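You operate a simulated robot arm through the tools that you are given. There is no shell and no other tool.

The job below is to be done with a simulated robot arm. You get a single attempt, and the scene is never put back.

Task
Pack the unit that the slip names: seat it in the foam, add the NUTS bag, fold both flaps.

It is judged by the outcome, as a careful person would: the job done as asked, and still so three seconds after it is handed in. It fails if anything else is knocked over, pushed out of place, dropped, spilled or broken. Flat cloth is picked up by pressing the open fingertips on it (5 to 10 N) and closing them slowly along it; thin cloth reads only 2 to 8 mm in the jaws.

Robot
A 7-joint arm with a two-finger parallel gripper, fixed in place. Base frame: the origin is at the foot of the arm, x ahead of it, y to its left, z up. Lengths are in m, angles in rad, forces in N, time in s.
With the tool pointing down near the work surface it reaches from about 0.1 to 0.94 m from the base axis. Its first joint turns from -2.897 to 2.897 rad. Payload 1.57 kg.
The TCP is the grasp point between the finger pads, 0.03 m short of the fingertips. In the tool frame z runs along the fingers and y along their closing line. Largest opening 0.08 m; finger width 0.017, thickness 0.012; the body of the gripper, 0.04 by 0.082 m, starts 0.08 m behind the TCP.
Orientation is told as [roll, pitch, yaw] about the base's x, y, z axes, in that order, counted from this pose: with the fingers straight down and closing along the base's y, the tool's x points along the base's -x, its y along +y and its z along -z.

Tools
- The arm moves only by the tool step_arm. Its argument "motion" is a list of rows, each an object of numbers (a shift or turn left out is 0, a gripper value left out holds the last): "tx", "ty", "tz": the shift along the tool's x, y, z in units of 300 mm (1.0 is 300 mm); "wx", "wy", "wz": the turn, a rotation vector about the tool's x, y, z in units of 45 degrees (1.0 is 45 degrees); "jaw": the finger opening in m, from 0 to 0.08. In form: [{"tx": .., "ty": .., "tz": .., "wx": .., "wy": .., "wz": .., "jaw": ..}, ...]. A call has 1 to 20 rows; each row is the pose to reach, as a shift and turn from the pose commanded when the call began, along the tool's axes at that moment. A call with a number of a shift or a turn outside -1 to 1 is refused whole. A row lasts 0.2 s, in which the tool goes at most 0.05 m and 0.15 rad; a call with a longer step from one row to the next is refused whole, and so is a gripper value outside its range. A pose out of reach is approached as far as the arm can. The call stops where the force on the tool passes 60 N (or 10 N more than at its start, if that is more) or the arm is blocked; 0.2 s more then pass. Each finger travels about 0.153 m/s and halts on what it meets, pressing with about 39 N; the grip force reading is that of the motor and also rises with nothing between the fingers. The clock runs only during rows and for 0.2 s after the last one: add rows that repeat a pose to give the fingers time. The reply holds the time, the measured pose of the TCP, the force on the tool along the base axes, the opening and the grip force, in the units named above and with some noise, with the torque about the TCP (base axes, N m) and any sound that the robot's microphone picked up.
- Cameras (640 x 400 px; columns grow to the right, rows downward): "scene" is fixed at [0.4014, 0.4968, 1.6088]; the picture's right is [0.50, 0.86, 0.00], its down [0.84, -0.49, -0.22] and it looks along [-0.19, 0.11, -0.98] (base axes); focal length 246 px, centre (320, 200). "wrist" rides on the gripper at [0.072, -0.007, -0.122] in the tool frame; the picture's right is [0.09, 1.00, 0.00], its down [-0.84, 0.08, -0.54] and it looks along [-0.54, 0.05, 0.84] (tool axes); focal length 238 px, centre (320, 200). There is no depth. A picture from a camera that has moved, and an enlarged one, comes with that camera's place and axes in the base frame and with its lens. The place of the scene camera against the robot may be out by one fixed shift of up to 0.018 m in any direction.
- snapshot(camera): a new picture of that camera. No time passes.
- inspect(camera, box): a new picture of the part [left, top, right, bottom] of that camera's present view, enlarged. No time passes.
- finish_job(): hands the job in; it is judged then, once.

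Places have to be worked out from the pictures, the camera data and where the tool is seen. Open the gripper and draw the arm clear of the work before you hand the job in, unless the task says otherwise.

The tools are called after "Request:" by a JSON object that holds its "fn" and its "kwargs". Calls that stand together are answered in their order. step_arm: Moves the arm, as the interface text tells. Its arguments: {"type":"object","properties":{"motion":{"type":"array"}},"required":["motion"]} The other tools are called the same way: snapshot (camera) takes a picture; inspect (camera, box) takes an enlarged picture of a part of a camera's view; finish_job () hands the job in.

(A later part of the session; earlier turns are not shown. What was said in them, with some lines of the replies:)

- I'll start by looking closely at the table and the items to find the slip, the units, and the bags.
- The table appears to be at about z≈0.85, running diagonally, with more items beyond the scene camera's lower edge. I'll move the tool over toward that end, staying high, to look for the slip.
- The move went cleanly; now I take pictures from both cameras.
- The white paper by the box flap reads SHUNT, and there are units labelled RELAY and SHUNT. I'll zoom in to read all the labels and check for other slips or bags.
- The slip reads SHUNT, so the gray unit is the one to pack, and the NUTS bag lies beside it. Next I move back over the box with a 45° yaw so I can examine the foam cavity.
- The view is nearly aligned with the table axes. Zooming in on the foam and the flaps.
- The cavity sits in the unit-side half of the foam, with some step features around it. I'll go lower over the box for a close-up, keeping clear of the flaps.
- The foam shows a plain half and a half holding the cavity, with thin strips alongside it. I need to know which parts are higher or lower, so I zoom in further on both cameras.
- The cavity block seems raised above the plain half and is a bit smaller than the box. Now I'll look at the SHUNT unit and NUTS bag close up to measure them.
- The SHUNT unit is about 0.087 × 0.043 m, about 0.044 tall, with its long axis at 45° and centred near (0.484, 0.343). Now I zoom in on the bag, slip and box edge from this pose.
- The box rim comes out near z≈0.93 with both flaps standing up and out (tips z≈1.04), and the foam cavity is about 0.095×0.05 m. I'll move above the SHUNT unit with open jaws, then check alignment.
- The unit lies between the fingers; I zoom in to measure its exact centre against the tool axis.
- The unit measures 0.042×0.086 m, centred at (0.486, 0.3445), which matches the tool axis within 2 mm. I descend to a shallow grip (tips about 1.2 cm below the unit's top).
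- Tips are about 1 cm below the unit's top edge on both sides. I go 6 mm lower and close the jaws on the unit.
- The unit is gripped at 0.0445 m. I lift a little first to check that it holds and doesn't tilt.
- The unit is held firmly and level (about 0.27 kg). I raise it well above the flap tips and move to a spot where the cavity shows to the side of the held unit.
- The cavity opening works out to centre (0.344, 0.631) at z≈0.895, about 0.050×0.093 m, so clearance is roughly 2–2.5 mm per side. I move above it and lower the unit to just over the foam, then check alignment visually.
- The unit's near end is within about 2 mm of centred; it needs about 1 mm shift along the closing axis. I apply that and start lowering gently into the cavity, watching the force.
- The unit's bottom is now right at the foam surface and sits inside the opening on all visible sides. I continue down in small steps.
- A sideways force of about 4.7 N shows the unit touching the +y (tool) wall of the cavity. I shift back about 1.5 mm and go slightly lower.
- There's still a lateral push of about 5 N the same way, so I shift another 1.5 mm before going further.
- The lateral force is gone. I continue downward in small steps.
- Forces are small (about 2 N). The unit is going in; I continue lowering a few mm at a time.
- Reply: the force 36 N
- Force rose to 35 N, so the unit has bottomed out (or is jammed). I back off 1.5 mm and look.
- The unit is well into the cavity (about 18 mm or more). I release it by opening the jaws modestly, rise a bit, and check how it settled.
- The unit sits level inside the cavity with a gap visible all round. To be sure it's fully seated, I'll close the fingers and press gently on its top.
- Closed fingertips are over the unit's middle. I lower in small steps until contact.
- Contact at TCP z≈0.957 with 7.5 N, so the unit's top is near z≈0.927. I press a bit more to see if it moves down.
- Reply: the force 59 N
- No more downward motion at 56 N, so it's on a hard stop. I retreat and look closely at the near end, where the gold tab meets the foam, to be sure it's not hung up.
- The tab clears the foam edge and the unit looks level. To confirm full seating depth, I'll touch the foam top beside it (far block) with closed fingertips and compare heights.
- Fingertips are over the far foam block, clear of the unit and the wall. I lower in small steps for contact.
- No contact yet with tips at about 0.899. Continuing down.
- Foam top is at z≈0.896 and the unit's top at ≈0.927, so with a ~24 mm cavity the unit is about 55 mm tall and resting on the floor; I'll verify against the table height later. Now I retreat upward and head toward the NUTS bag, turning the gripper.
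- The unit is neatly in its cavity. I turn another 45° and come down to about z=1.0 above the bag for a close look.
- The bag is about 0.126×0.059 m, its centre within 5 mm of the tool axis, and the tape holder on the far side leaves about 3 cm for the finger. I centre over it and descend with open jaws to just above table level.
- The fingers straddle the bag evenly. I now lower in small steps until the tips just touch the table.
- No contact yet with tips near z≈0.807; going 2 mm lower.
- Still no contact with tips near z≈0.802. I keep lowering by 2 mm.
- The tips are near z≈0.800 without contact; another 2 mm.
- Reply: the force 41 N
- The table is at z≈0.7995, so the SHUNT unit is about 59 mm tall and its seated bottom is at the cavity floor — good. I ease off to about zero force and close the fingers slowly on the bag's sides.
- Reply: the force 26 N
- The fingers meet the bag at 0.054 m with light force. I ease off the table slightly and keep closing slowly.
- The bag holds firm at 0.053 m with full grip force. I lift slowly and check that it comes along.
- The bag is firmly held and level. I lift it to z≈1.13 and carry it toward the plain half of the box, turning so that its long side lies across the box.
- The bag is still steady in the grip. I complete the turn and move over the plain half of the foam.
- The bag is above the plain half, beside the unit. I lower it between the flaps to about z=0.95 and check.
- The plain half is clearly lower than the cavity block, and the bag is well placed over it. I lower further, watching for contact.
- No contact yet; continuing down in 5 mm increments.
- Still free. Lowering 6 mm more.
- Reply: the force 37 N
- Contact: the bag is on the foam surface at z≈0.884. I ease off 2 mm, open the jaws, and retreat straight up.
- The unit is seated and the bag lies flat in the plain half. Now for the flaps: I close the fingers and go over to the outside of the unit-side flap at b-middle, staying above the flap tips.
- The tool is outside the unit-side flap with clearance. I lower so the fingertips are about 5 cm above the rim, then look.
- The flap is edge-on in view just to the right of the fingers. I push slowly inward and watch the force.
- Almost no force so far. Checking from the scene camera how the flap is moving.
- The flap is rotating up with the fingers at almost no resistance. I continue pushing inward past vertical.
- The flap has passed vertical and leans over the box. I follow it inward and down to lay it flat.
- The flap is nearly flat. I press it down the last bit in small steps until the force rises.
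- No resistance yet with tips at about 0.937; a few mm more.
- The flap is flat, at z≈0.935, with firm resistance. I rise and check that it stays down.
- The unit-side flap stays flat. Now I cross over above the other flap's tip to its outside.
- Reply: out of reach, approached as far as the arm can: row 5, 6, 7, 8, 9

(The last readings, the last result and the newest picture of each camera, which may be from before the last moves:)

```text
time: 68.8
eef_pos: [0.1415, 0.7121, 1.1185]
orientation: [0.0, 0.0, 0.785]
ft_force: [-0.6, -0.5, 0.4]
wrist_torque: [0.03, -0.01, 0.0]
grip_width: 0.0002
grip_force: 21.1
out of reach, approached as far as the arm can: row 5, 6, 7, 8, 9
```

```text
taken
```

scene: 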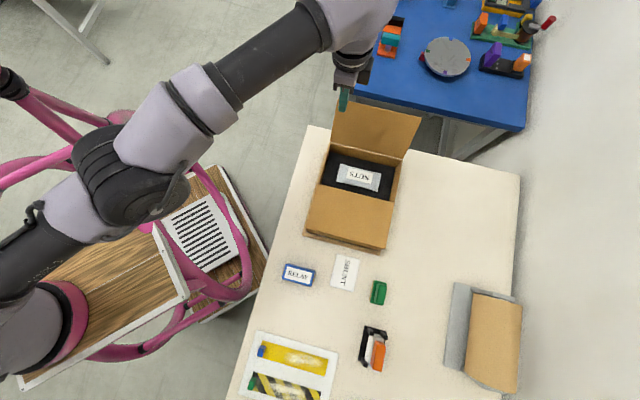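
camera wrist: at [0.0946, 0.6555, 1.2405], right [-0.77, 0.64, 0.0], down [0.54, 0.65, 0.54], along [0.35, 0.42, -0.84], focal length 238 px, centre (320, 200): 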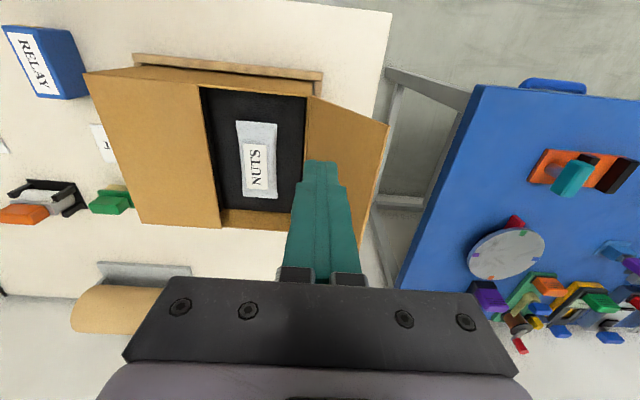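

The flap tip crossing is out of reach at this height, so the tool stopped over the flap at (0.14, 0.71). I'll go around the flap's robot-side end instead, first shifting back toward the robot while staying high.

Request:
{"fn": "step_arm", "kwargs": {"motion": [{"tx": 0.1}, {"tx": 0.2}, {"tx": 0.3}, {"tx": 0.4}, {"tx": 0.5}, {"tx": 0.5}]}}

Request:
{"fn": "snapshot", "kwargs": {"camera": "wrist"}}

Request:
{"fn": "snapshot", "kwargs": {"camera": "scene"}}

```text
time: 70.2
eef_pos: [0.0114, 0.6815, 1.1318]
orientation: [-0.001, -0.002, 0.786]
ft_force: [0.3, -0.4, 0.3]
wrist_torque: [-0.01, 0.01, -0.02]
grip_width: 0.0
grip_force: 21.1
out of reach, approached as far as the arm can: row 1, 2, 3, 4, 5, 6
```

```text
taken
camera wrist: at [-0.0343, 0.6266, 1.2543], right [-0.77, 0.64, 0.0], down [0.54, 0.65, 0.54], along [0.35, 0.42, -0.84], focal length 238 px, centre (320, 200)
```

wrist: 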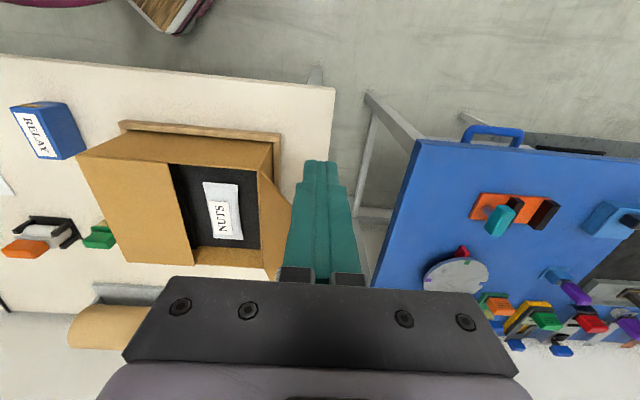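

```text
taken
```

scene: 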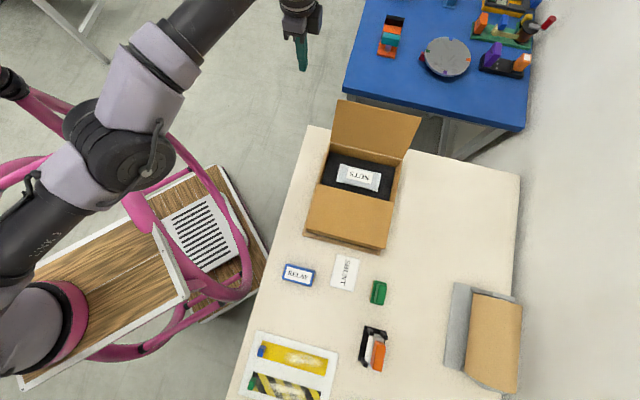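

Now the tool is beyond the robot-side end of the flap, outside it, with free space below. I lower here, where the reach is greater.

Request:
{"fn": "step_arm", "kwargs": {"motion": [{"tz": 0.1}, {"tz": 0.2}, {"tz": 0.3}, {"tz": 0.387}, {"tz": 0.387}, {"tz": 0.387}]}}

Request:
{"fn": "snapshot", "kwargs": {"camera": "wrist"}}

Request:
{"fn": "snapshot", "kwargs": {"camera": "scene"}}

```text
time: 71.6
eef_pos: [0.0075, 0.6961, 1.013]
orientation: [-0.001, 0.001, 0.786]
ft_force: [-0.3, 0.0, 0.3]
wrist_torque: [0.0, 0.01, 0.02]
grip_width: 0.0
grip_force: 21.0
out of reach, approached as far as the arm can: row 1, 2, 3, 4, 5, 6
```

```text
taken
camera wrist: at [-0.0387, 0.6417, 1.1359], right [-0.77, 0.64, 0.0], down [0.54, 0.65, 0.54], along [0.35, 0.42, -0.84], focal length 238 px, centre (320, 200)
```

wrist: 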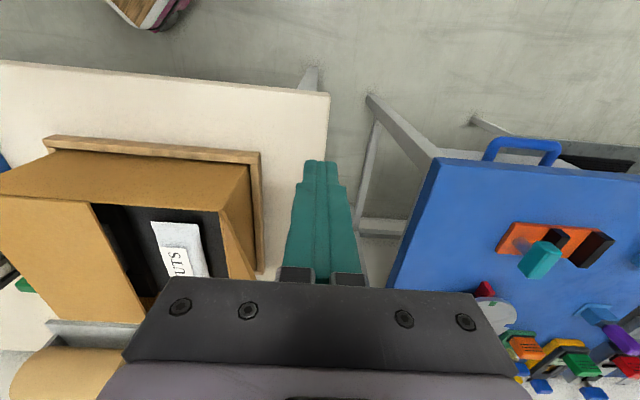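

```text
taken
```

scene: 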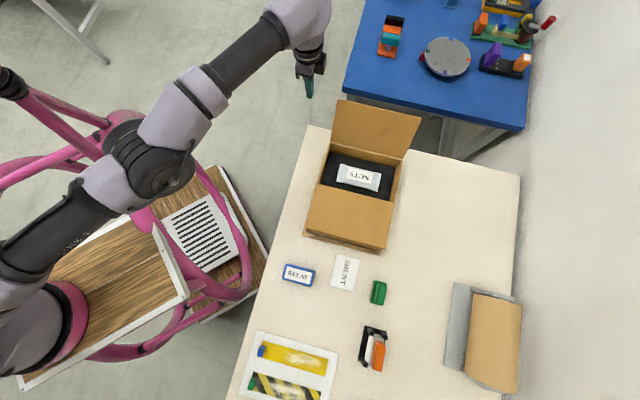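

Vertical reach ends just short of the flap's outside, so I'll tilt the tool 45° so the fingers point away from the robot (toward the far side), which extends the reach. The tool is in free space beside the flap's end, so I rotate here.

Request:
{"fn": "step_arm", "kwargs": {"motion": [{"wy": -0.167}, {"wy": -0.333}, {"wy": -0.5}, {"wy": -0.667}, {"wy": -0.833}, {"wy": -1.0}, {"wy": -1.0}]}}

Request:
{"fn": "snapshot", "kwargs": {"camera": "wrist"}}

Request:
{"fn": "snapshot", "kwargs": {"camera": "scene"}}

```text
time: 73.4
eef_pos: [-0.004, 0.7327, 1.0537]
orientation: [0.145, -0.823, 0.69]
ft_force: [0.0, 0.7, 1.5]
wrist_torque: [-0.05, 0.05, 0.03]
grip_width: 0.0
grip_force: 21.0
out of reach, approached as far as the arm can: row 1, 2, 3, 4, 5, 6
stopped in row 7: the arm was blocked; the commanded pose is now the measured one
```

```text
taken
camera wrist: at [-0.094, 0.627, 1.083], right [-0.76, 0.65, 0.03], down [0.13, 0.1, 0.99], along [0.64, 0.75, -0.16], focal length 238 px, centre (320, 200)
```

wrist: 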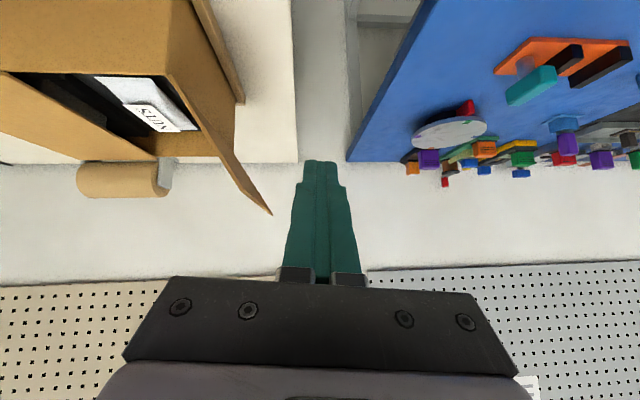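

```text
taken
```

scene: 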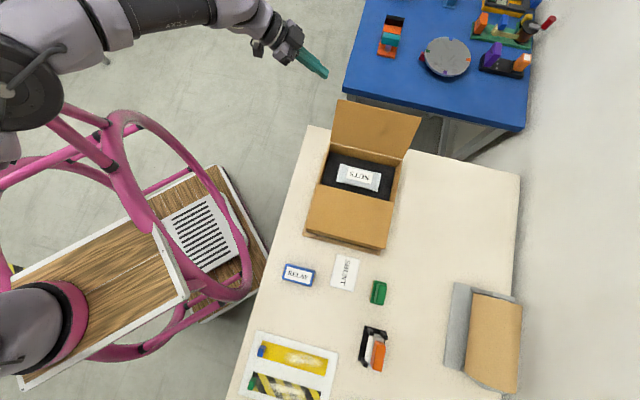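

The arm was blocked while tilting; its elbow swung out near the pink frame. I look closely at that area before doing anything else.

Request:
{"fn": "inspect", "kwargs": {"camera": "scene", "box": [0, 0, 340, 220]}}

Request:
{"fn": "inspect", "kwargs": {"camera": "scene", "box": [0, 180, 280, 400]}}

Request:
{"fn": "inspect", "kwargs": {"camera": "wrist", "box": [0, 0, 380, 230]}}

```text
1.82 times, centred on (170, 110) of scene
camera zoom: at [0.4014, 0.4968, 1.6088], right [0.5, 0.86, 0.0], down [0.84, -0.49, -0.22], along [-0.19, 0.11, -0.98], focal length 447 px, centre (593, 364)
```

zoom: 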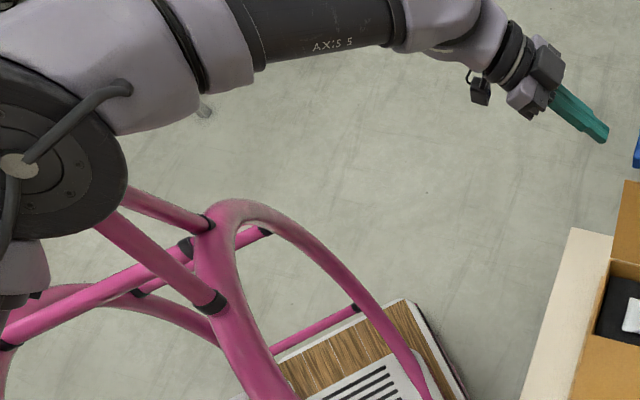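

```text
1.82 times, centred on (140, 290) of scene
camera zoom: at [0.4014, 0.4968, 1.6088], right [0.5, 0.86, 0.0], down [0.84, -0.49, -0.22], along [-0.19, 0.11, -0.98], focal length 447 px, centre (647, 36)
```

zoom: 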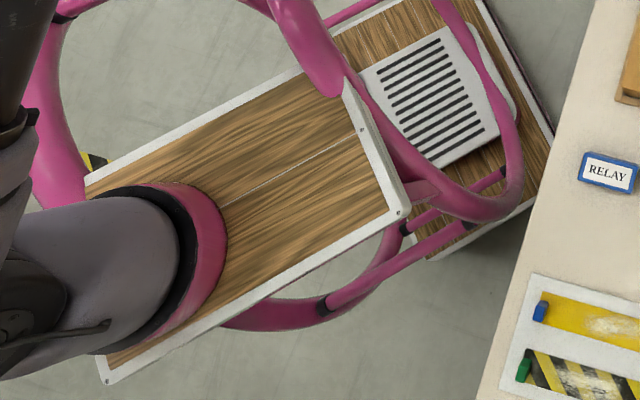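

```text
1.68 times, centred on (190, 115) of wrist
camera zoom: at [-0.094, 0.627, 1.083], right [-0.76, 0.65, 0.03], down [0.13, 0.1, 0.99], along [0.64, 0.75, -0.16], focal length 401 px, centre (539, 343)
```

zoom: 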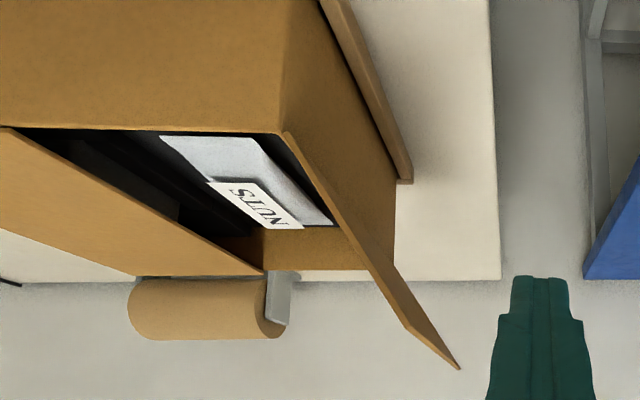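

The fingers are already tilted and outside the flap (TCP a≈0.39, just before its near end), and the pink frame looks unmoved. From this pose I first move slightly down (5 cm) in a straight line to test that the arm is free.

Request:
{"fn": "step_arm", "kwargs": {"motion": [{"tx": 0.03, "ty": -0.004, "tz": 0.028}, {"tx": 0.061, "ty": -0.008, "tz": 0.056}, {"tx": 0.092, "ty": -0.012, "tz": 0.084}, {"tx": 0.122, "ty": -0.0164, "tz": 0.112}, {"tx": 0.122, "ty": -0.0164, "tz": 0.112}]}}

Request:
{"fn": "snapshot", "kwargs": {"camera": "scene"}}

Request:
{"fn": "snapshot", "kwargs": {"camera": "wrist"}}

```text
time: 74.6
eef_pos: [-0.0043, 0.7333, 1.0075]
orientation: [0.152, -0.822, 0.686]
ft_force: [-0.1, 0.2, 0.1]
wrist_torque: [0.02, -0.01, -0.03]
grip_width: 0.0001
grip_force: 21.3
```

```text
taken
```

scene: 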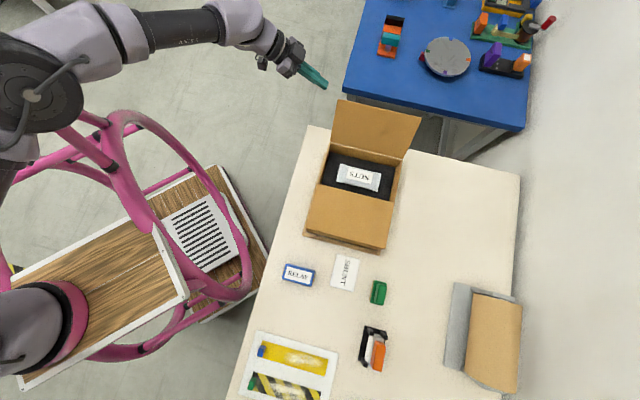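

```text
taken
camera wrist: at [-0.0956, 0.6279, 1.0376], right [-0.76, 0.65, 0.04], down [0.13, 0.1, 0.99], along [0.64, 0.75, -0.16], focal length 238 px, centre (320, 200)
```

wrist: 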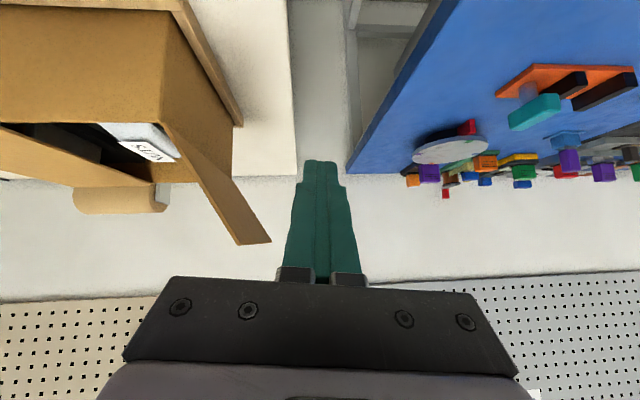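

It moves freely. Now I slide toward the far side so the fingertips lie along the outside of the flap.

Request:
{"fn": "step_arm", "kwargs": {"motion": [{"tx": -0.044, "ty": -0.01, "tz": 0.061}, {"tx": -0.088, "ty": -0.02, "tz": 0.122}, {"tx": -0.132, "ty": -0.03, "tz": 0.184}, {"tx": -0.176, "ty": -0.0403, "tz": 0.245}, {"tx": -0.176, "ty": -0.0403, "tz": 0.245}]}}

Request:
{"fn": "snapshot", "kwargs": {"camera": "scene"}}

Request:
{"fn": "snapshot", "kwargs": {"camera": "wrist"}}

```text
time: 75.8
eef_pos: [0.065, 0.7903, 0.9964]
orientation: [0.15, -0.821, 0.686]
ft_force: [0.3, -0.1, -0.2]
wrist_torque: [0.0, 0.01, 0.01]
grip_width: 0.0001
grip_force: 21.1
```

```text
taken
```

scene: 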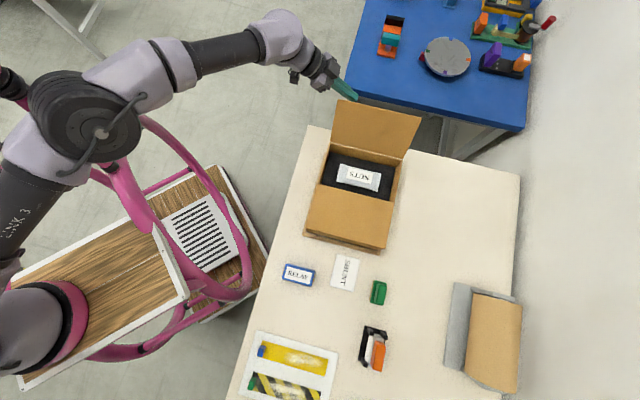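

```text
taken
camera wrist: at [-0.0247, 0.684, 1.0253], right [-0.76, 0.65, 0.03], down [0.13, 0.1, 0.99], along [0.64, 0.75, -0.16], focal length 238 px, centre (320, 200)
```

wrist: 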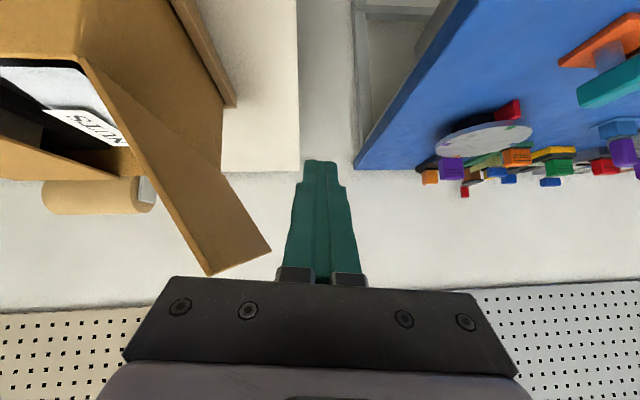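

The fingers are alongside the flap's outer face near its end. I now push the flap inward and watch the force.

Request:
{"fn": "step_arm", "kwargs": {"motion": [{"tx": -0.0043, "ty": -0.0663, "tz": -0.005}, {"tx": -0.0086, "ty": -0.1327, "tz": -0.01}, {"tx": -0.013, "ty": -0.199, "tz": -0.015}, {"tx": -0.0173, "ty": -0.2653, "tz": -0.02}, {"tx": -0.0216, "ty": -0.3317, "tz": -0.025}, {"tx": -0.026, "ty": -0.398, "tz": -0.03}, {"tx": -0.026, "ty": -0.398, "tz": -0.03}]}}

Request:
{"fn": "snapshot", "kwargs": {"camera": "scene"}}

Request:
{"fn": "snapshot", "kwargs": {"camera": "wrist"}}

```text
time: 77.6
eef_pos: [0.1898, 0.7048, 0.9863]
orientation: [0.132, -0.824, 0.656]
ft_force: [-0.7, 0.6, 0.2]
wrist_torque: [0.02, -0.04, 0.01]
grip_width: 0.0
grip_force: 21.8
stopped in row 7: the arm was blocked; the commanded pose is now the measured one
```

```text
taken
```

scene: 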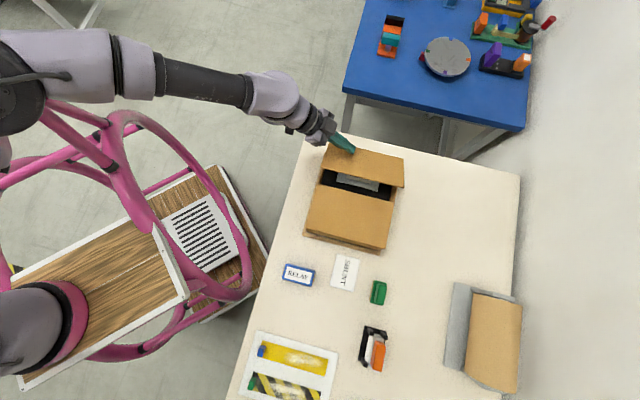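

```text
taken
camera wrist: at [0.0947, 0.6036, 1.0162], right [-0.73, 0.69, 0.02], down [0.13, 0.11, 0.99], along [0.68, 0.72, -0.17], focal length 238 px, centre (320, 200)
```

wrist: 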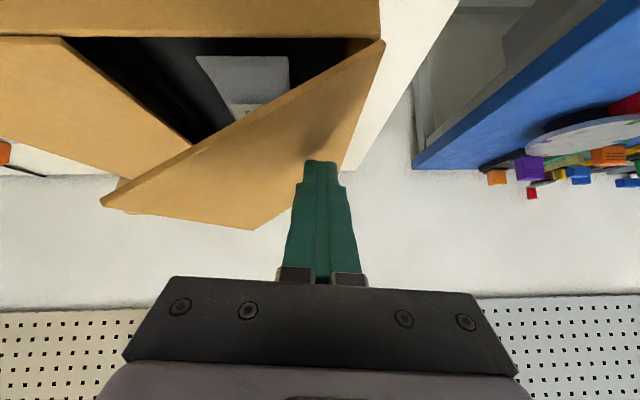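

The flap is past vertical and leans over the box, with the fingers on its outer face. I continue slowly inward and down in small steps.

Request:
{"fn": "step_arm", "kwargs": {"motion": [{"tx": 0.004, "ty": -0.0256, "tz": 0.0047}, {"tx": 0.008, "ty": -0.0512, "tz": 0.0094}, {"tx": 0.012, "ty": -0.077, "tz": 0.014}, {"tx": 0.016, "ty": -0.1025, "tz": 0.0188}, {"tx": 0.02, "ty": -0.128, "tz": 0.0235}, {"tx": 0.024, "ty": -0.154, "tz": 0.028}, {"tx": 0.028, "ty": -0.18, "tz": 0.033}, {"tx": 0.0316, "ty": -0.205, "tz": 0.0375}, {"tx": 0.0316, "ty": -0.205, "tz": 0.0375}]}}

Request:
{"fn": "snapshot", "kwargs": {"camera": "scene"}}

Request:
{"fn": "snapshot", "kwargs": {"camera": "wrist"}}

```text
time: 79.8
eef_pos: [0.2805, 0.6604, 0.9677]
orientation: [0.135, -0.821, 0.589]
ft_force: [-0.1, 0.5, -0.6]
wrist_torque: [0.01, -0.02, 0.01]
grip_width: 0.0
grip_force: 21.1
stopped in row 9: the arm was blocked; the commanded pose is now the measured one
```

```text
taken
```

scene: 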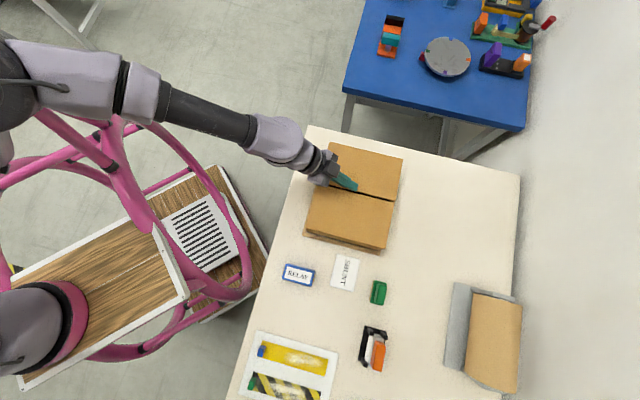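

```text
taken
camera wrist: at [0.1783, 0.5648, 0.9973], right [-0.68, 0.73, 0.02], down [0.14, 0.1, 0.99], along [0.72, 0.67, -0.17], focal length 238 px, centre (320, 200)
```

wrist: 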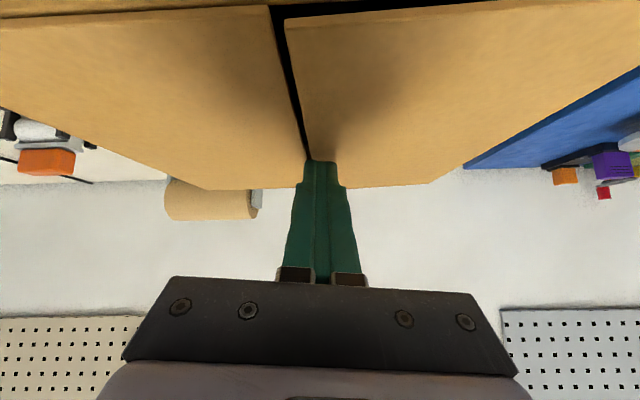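

The second flap is almost closed; the fingers are over the seam. I raise the tool 10 cm and see whether the flap stays.

Request:
{"fn": "step_arm", "kwargs": {"motion": [{"tx": -0.049, "ty": 0.006, "tz": -0.045}, {"tx": -0.098, "ty": 0.012, "tz": -0.09}, {"tx": -0.146, "ty": 0.018, "tz": -0.135}, {"tx": -0.195, "ty": 0.025, "tz": -0.18}, {"tx": -0.244, "ty": 0.031, "tz": -0.225}, {"tx": -0.244, "ty": 0.031, "tz": -0.225}]}}

Request:
{"fn": "snapshot", "kwargs": {"camera": "scene"}}

Request:
{"fn": "snapshot", "kwargs": {"camera": "wrist"}}

```text
time: 81.2
eef_pos: [0.2888, 0.6567, 1.0669]
orientation: [0.131, -0.822, 0.581]
ft_force: [-0.4, -0.7, -0.8]
wrist_torque: [-0.01, -0.02, -0.01]
grip_width: 0.0
grip_force: 21.9
```

```text
taken
```

scene: 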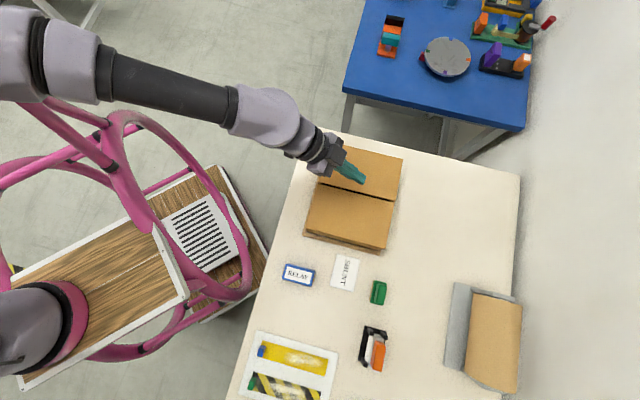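

```text
taken
camera wrist: at [0.1865, 0.5642, 1.0964], right [-0.67, 0.74, 0.02], down [0.14, 0.1, 0.99], along [0.73, 0.67, -0.17], focal length 238 px, centre (320, 200)
```

wrist: 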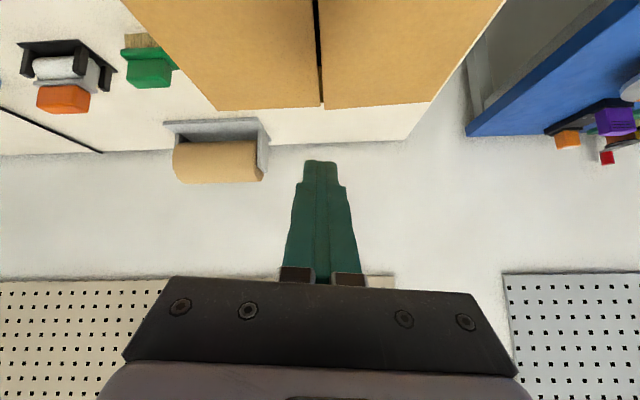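

Both flaps are now lying nearly flat and staying so. I bring the tool back to vertical, staying above the box, to press the second flap gently and get a proper view.

Request:
{"fn": "step_arm", "kwargs": {"motion": [{"wx": 0.018, "wy": 0.118, "wz": 0.008}, {"wx": 0.035, "wy": 0.235, "wz": 0.015}, {"wx": 0.053, "wy": 0.353, "wz": 0.023}, {"wx": 0.071, "wy": 0.47, "wz": 0.031}, {"wx": 0.088, "wy": 0.588, "wz": 0.039}, {"wx": 0.106, "wy": 0.705, "wz": 0.046}, {"wx": 0.124, "wy": 0.823, "wz": 0.054}, {"wx": 0.1415, "wy": 0.9406, "wz": 0.0617}, {"wx": 0.1415, "wy": 0.9406, "wz": 0.0617}]}}

Request:
{"fn": "snapshot", "kwargs": {"camera": "scene"}}

Request:
{"fn": "snapshot", "kwargs": {"camera": "wrist"}}

```text
time: 83.2
eef_pos: [0.2796, 0.659, 1.0689]
orientation: [0.014, -0.082, 0.595]
ft_force: [0.6, 1.5, 0.1]
wrist_torque: [0.01, -0.01, -0.03]
grip_width: 0.0
grip_force: 21.3
```

```text
taken
```

scene: 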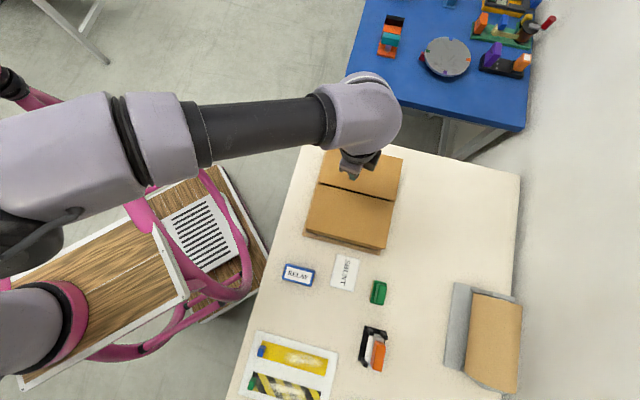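

```text
taken
camera wrist: at [0.217, 0.6067, 1.1837], right [-0.64, 0.77, 0.01], down [0.61, 0.5, 0.61], along [0.47, 0.39, -0.79], focal length 238 px, centre (320, 200)
```

wrist: 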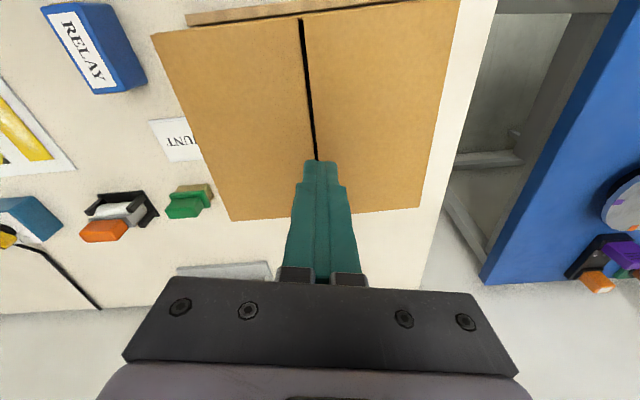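

Both flaps look flat with the seam in the middle. I straighten the last few degrees of tilt before pressing.

Request:
{"fn": "step_arm", "kwargs": {"motion": [{"wx": 0.0157, "wy": 0.1045, "wz": 0.007}, {"wx": 0.0157, "wy": 0.1045, "wz": 0.007}]}}

Request:
{"fn": "inspect", "kwargs": {"camera": "wrist", "box": [140, 0, 480, 240]}}

```text
time: 83.8
eef_pos: [0.2806, 0.6584, 1.0673]
orientation: [0.001, 0.0, 0.588]
ft_force: [0.8, -1.0, 0.4]
wrist_torque: [-0.02, -0.03, 0.0]
grip_width: 0.0002
grip_force: 20.6
```

```text
1.67 times, centred on (310, 120) of wrist
camera zoom: at [0.2238, 0.6139, 1.1902], right [-0.63, 0.78, 0.0], down [0.65, 0.53, 0.54], along [0.42, 0.34, -0.84], focal length 397 px, centre (337, 333)
```

zoom: 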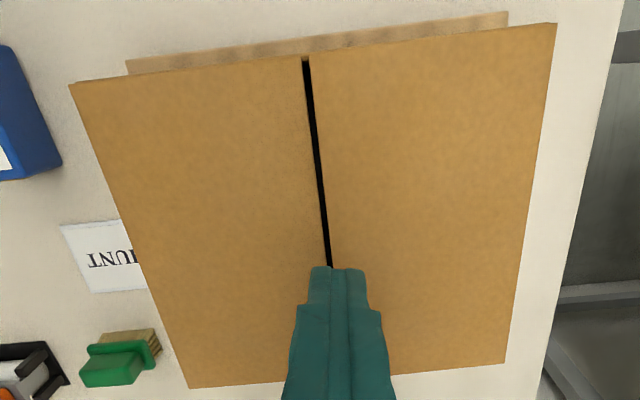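

Both flaps are flat with a narrow seam. I press lightly on the middle of the second flap to make sure it's fully down.

Request:
{"fn": "step_arm", "kwargs": {"motion": [{"tx": -0.03, "ty": 0.07}, {"tx": -0.06, "ty": 0.141}, {"tx": -0.06, "ty": 0.141, "tz": 0.1}, {"tx": -0.06, "ty": 0.141, "tz": 0.2}, {"tx": -0.06, "ty": 0.141, "tz": 0.3}, {"tx": -0.06, "ty": 0.141, "tz": 0.3}]}}

Request:
{"fn": "snapshot", "kwargs": {"camera": "wrist"}}

```text
time: 85.2
eef_pos: [0.2701, 0.7056, 0.9767]
orientation: [0.002, 0.0, 0.59]
ft_force: [0.2, -0.8, 0.6]
wrist_torque: [0.03, 0.0, 0.01]
grip_width: 0.0001
grip_force: 20.7
```

```text
taken
camera wrist: at [0.2139, 0.66, 1.0988], right [-0.63, 0.78, 0.0], down [0.65, 0.53, 0.54], along [0.42, 0.34, -0.84], focal length 238 px, centre (320, 200)
```

wrist: 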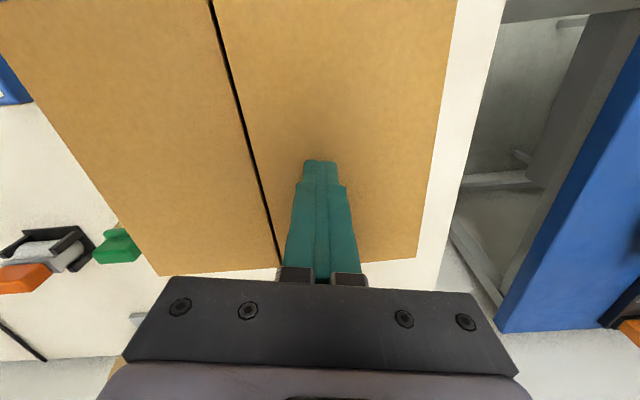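

Tips are about 1 cm above the flap. I lower in small steps until light contact.

Request:
{"fn": "step_arm", "kwargs": {"motion": [{"tz": 0.01}, {"tz": 0.02}, {"tz": 0.03}, {"tz": 0.03}]}}

```text
time: 86.2
eef_pos: [0.2713, 0.7042, 0.968]
orientation: [0.003, 0.001, 0.588]
ft_force: [0.0, 0.8, 0.5]
wrist_torque: [-0.01, -0.01, 0.0]
grip_width: 0.0001
grip_force: 20.9
```

Tips at about 0.938, still free; 3 mm more.

Request:
{"fn": "step_arm", "kwargs": {"motion": [{"tz": 0.006}, {"tz": 0.012}, {"tz": 0.012}]}}

```text
time: 87.0
eef_pos: [0.271, 0.7051, 0.9649]
orientation: [0.002, -0.001, 0.591]
ft_force: [-1.9, -0.7, 4.2]
wrist_torque: [-0.04, 0.09, -0.01]
grip_width: 0.0001
grip_force: 21.5
```

Contact at the same height (0.935) as the first flap, so it's flat. One small extra press, then I retreat upward.

Request:
{"fn": "step_arm", "kwargs": {"motion": [{"tz": 0.004}, {"tz": 0.004}, {"tz": -0.05}, {"tz": -0.15}, {"tz": -0.28}, {"tz": -0.42}, {"tz": -0.55}, {"tz": -0.55}]}}

Request:
{"fn": "snapshot", "kwargs": {"camera": "wrist"}}

Request:
{"fn": "snapshot", "kwargs": {"camera": "scene"}}

```text
time: 88.8
eef_pos: [0.2726, 0.7045, 1.1284]
orientation: [0.004, -0.001, 0.59]
ft_force: [0.4, -0.2, -0.3]
wrist_torque: [0.03, 0.02, -0.01]
grip_width: 0.0
grip_force: 21.7
```

```text
taken
camera wrist: at [0.2148, 0.6587, 1.2512], right [-0.63, 0.78, 0.0], down [0.65, 0.53, 0.54], along [0.42, 0.34, -0.84], focal length 238 px, centre (320, 200)
```

wrist: 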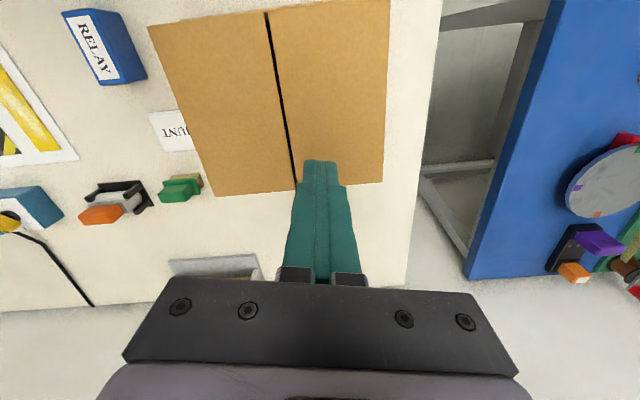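

```text
taken
```

scene: 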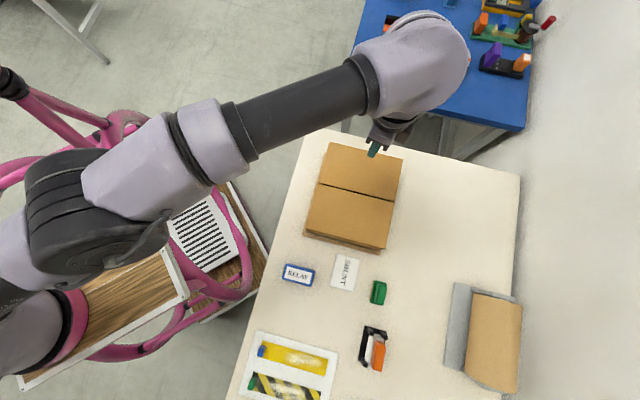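

Both flaps are closed, and the RELAY unit, slip, brush and other items are where they were. I open the gripper and withdraw up and back to the starting area.

Request:
{"fn": "step_arm", "kwargs": {"motion": [{"tz": -0.1, "jaw": 0.04}, {"tx": 0.1, "ty": -0.034, "tz": -0.18, "jaw": 0.08}, {"tx": 0.2, "ty": -0.068, "tz": -0.25, "jaw": 0.08}, {"tx": 0.3, "ty": -0.102, "tz": -0.3, "jaw": 0.08}, {"tx": 0.4, "ty": -0.136, "tz": -0.34, "jaw": 0.08}, {"tx": 0.5, "ty": -0.17, "tz": -0.367, "jaw": 0.08}, {"tx": 0.595, "ty": -0.204, "tz": -0.367, "jaw": 0.08}, {"tx": 0.595, "ty": -0.204, "tz": -0.367, "jaw": 0.08}, {"tx": 0.595, "ty": -0.204, "tz": -0.367, "jaw": 0.08}]}}

Request:
{"fn": "snapshot", "kwargs": {"camera": "wrist"}}

Request:
{"fn": "snapshot", "kwargs": {"camera": "scene"}}

Request:
{"fn": "inspect", "kwargs": {"camera": "scene", "box": [280, 110, 440, 290]}}

```text
time: 90.8
eef_pos: [0.1584, 0.5527, 1.2401]
orientation: [0.001, -0.001, 0.591]
ft_force: [0.0, 0.2, -0.3]
wrist_torque: [-0.01, 0.0, 0.01]
grip_width: 0.08
grip_force: 0.1
```

```text
taken
camera wrist: at [0.1017, 0.5077, 1.3623], right [-0.63, 0.78, 0.0], down [0.65, 0.53, 0.54], along [0.42, 0.34, -0.84], focal length 238 px, centre (320, 200)
```

wrist: 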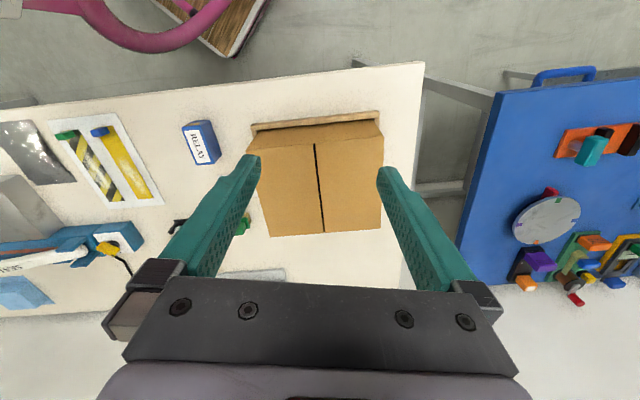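

```text
taken
```

scene: 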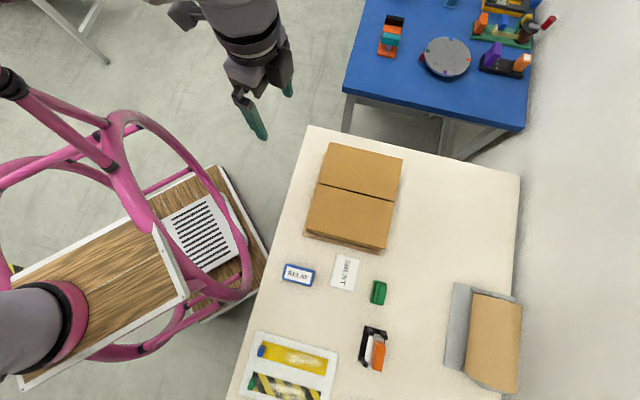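

```text
2.22 times, centred on (360, 200) of scene
camera zoom: at [0.4014, 0.4968, 1.6088], right [0.5, 0.86, 0.0], down [0.84, -0.49, -0.22], along [-0.19, 0.11, -0.98], focal length 546 px, centre (231, 200)
```

zoom: 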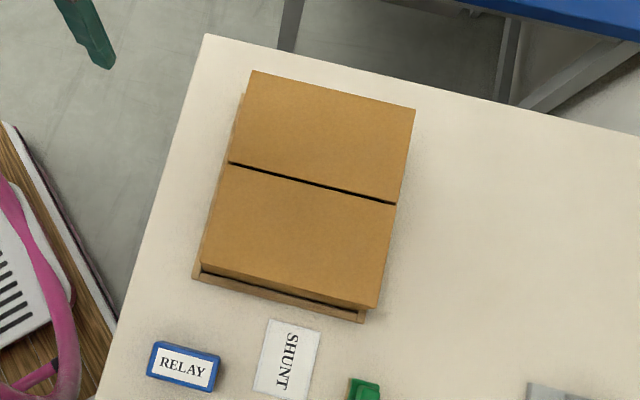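

The box is closed with both flaps flat, the surrounding items and the pink frame match the first picture, and the arm is clear with the gripper open. I hand the job in.

Request:
{"fn": "finish_job", "kwargs": {}}

```text
The job is handed in.
```

The job is handed in: the SHUNT unit named on the slip is in the foam cavity, the NUTS bag is beside it, and both flaps are folded flat.

- **Unit:** it went in label up and level. A firm push of about 56 N on top didn't move it further, and its measured height puts its base at the cavity floor. Force readings, not a direct view of the floor, are the evidence for this.
- **Bag:** it lies flat on the lower half of the foam, clear of the unit.
- **Flaps:** both were pressed to the same height (about z = 0.935) and stayed down after I let go. A narrow seam remains between them.
- **Surroundings:** in the last pictures the RELAY unit, the slip, the brush and the other items look where they started.

While reaching around the second flap, the arm reported being blocked three times because its elbow swung out toward the pink frame. The frame looks unmoved in the pictures, but I can't rule out that the elbow touched it.

The gripper is open and the arm is back near its starting position.
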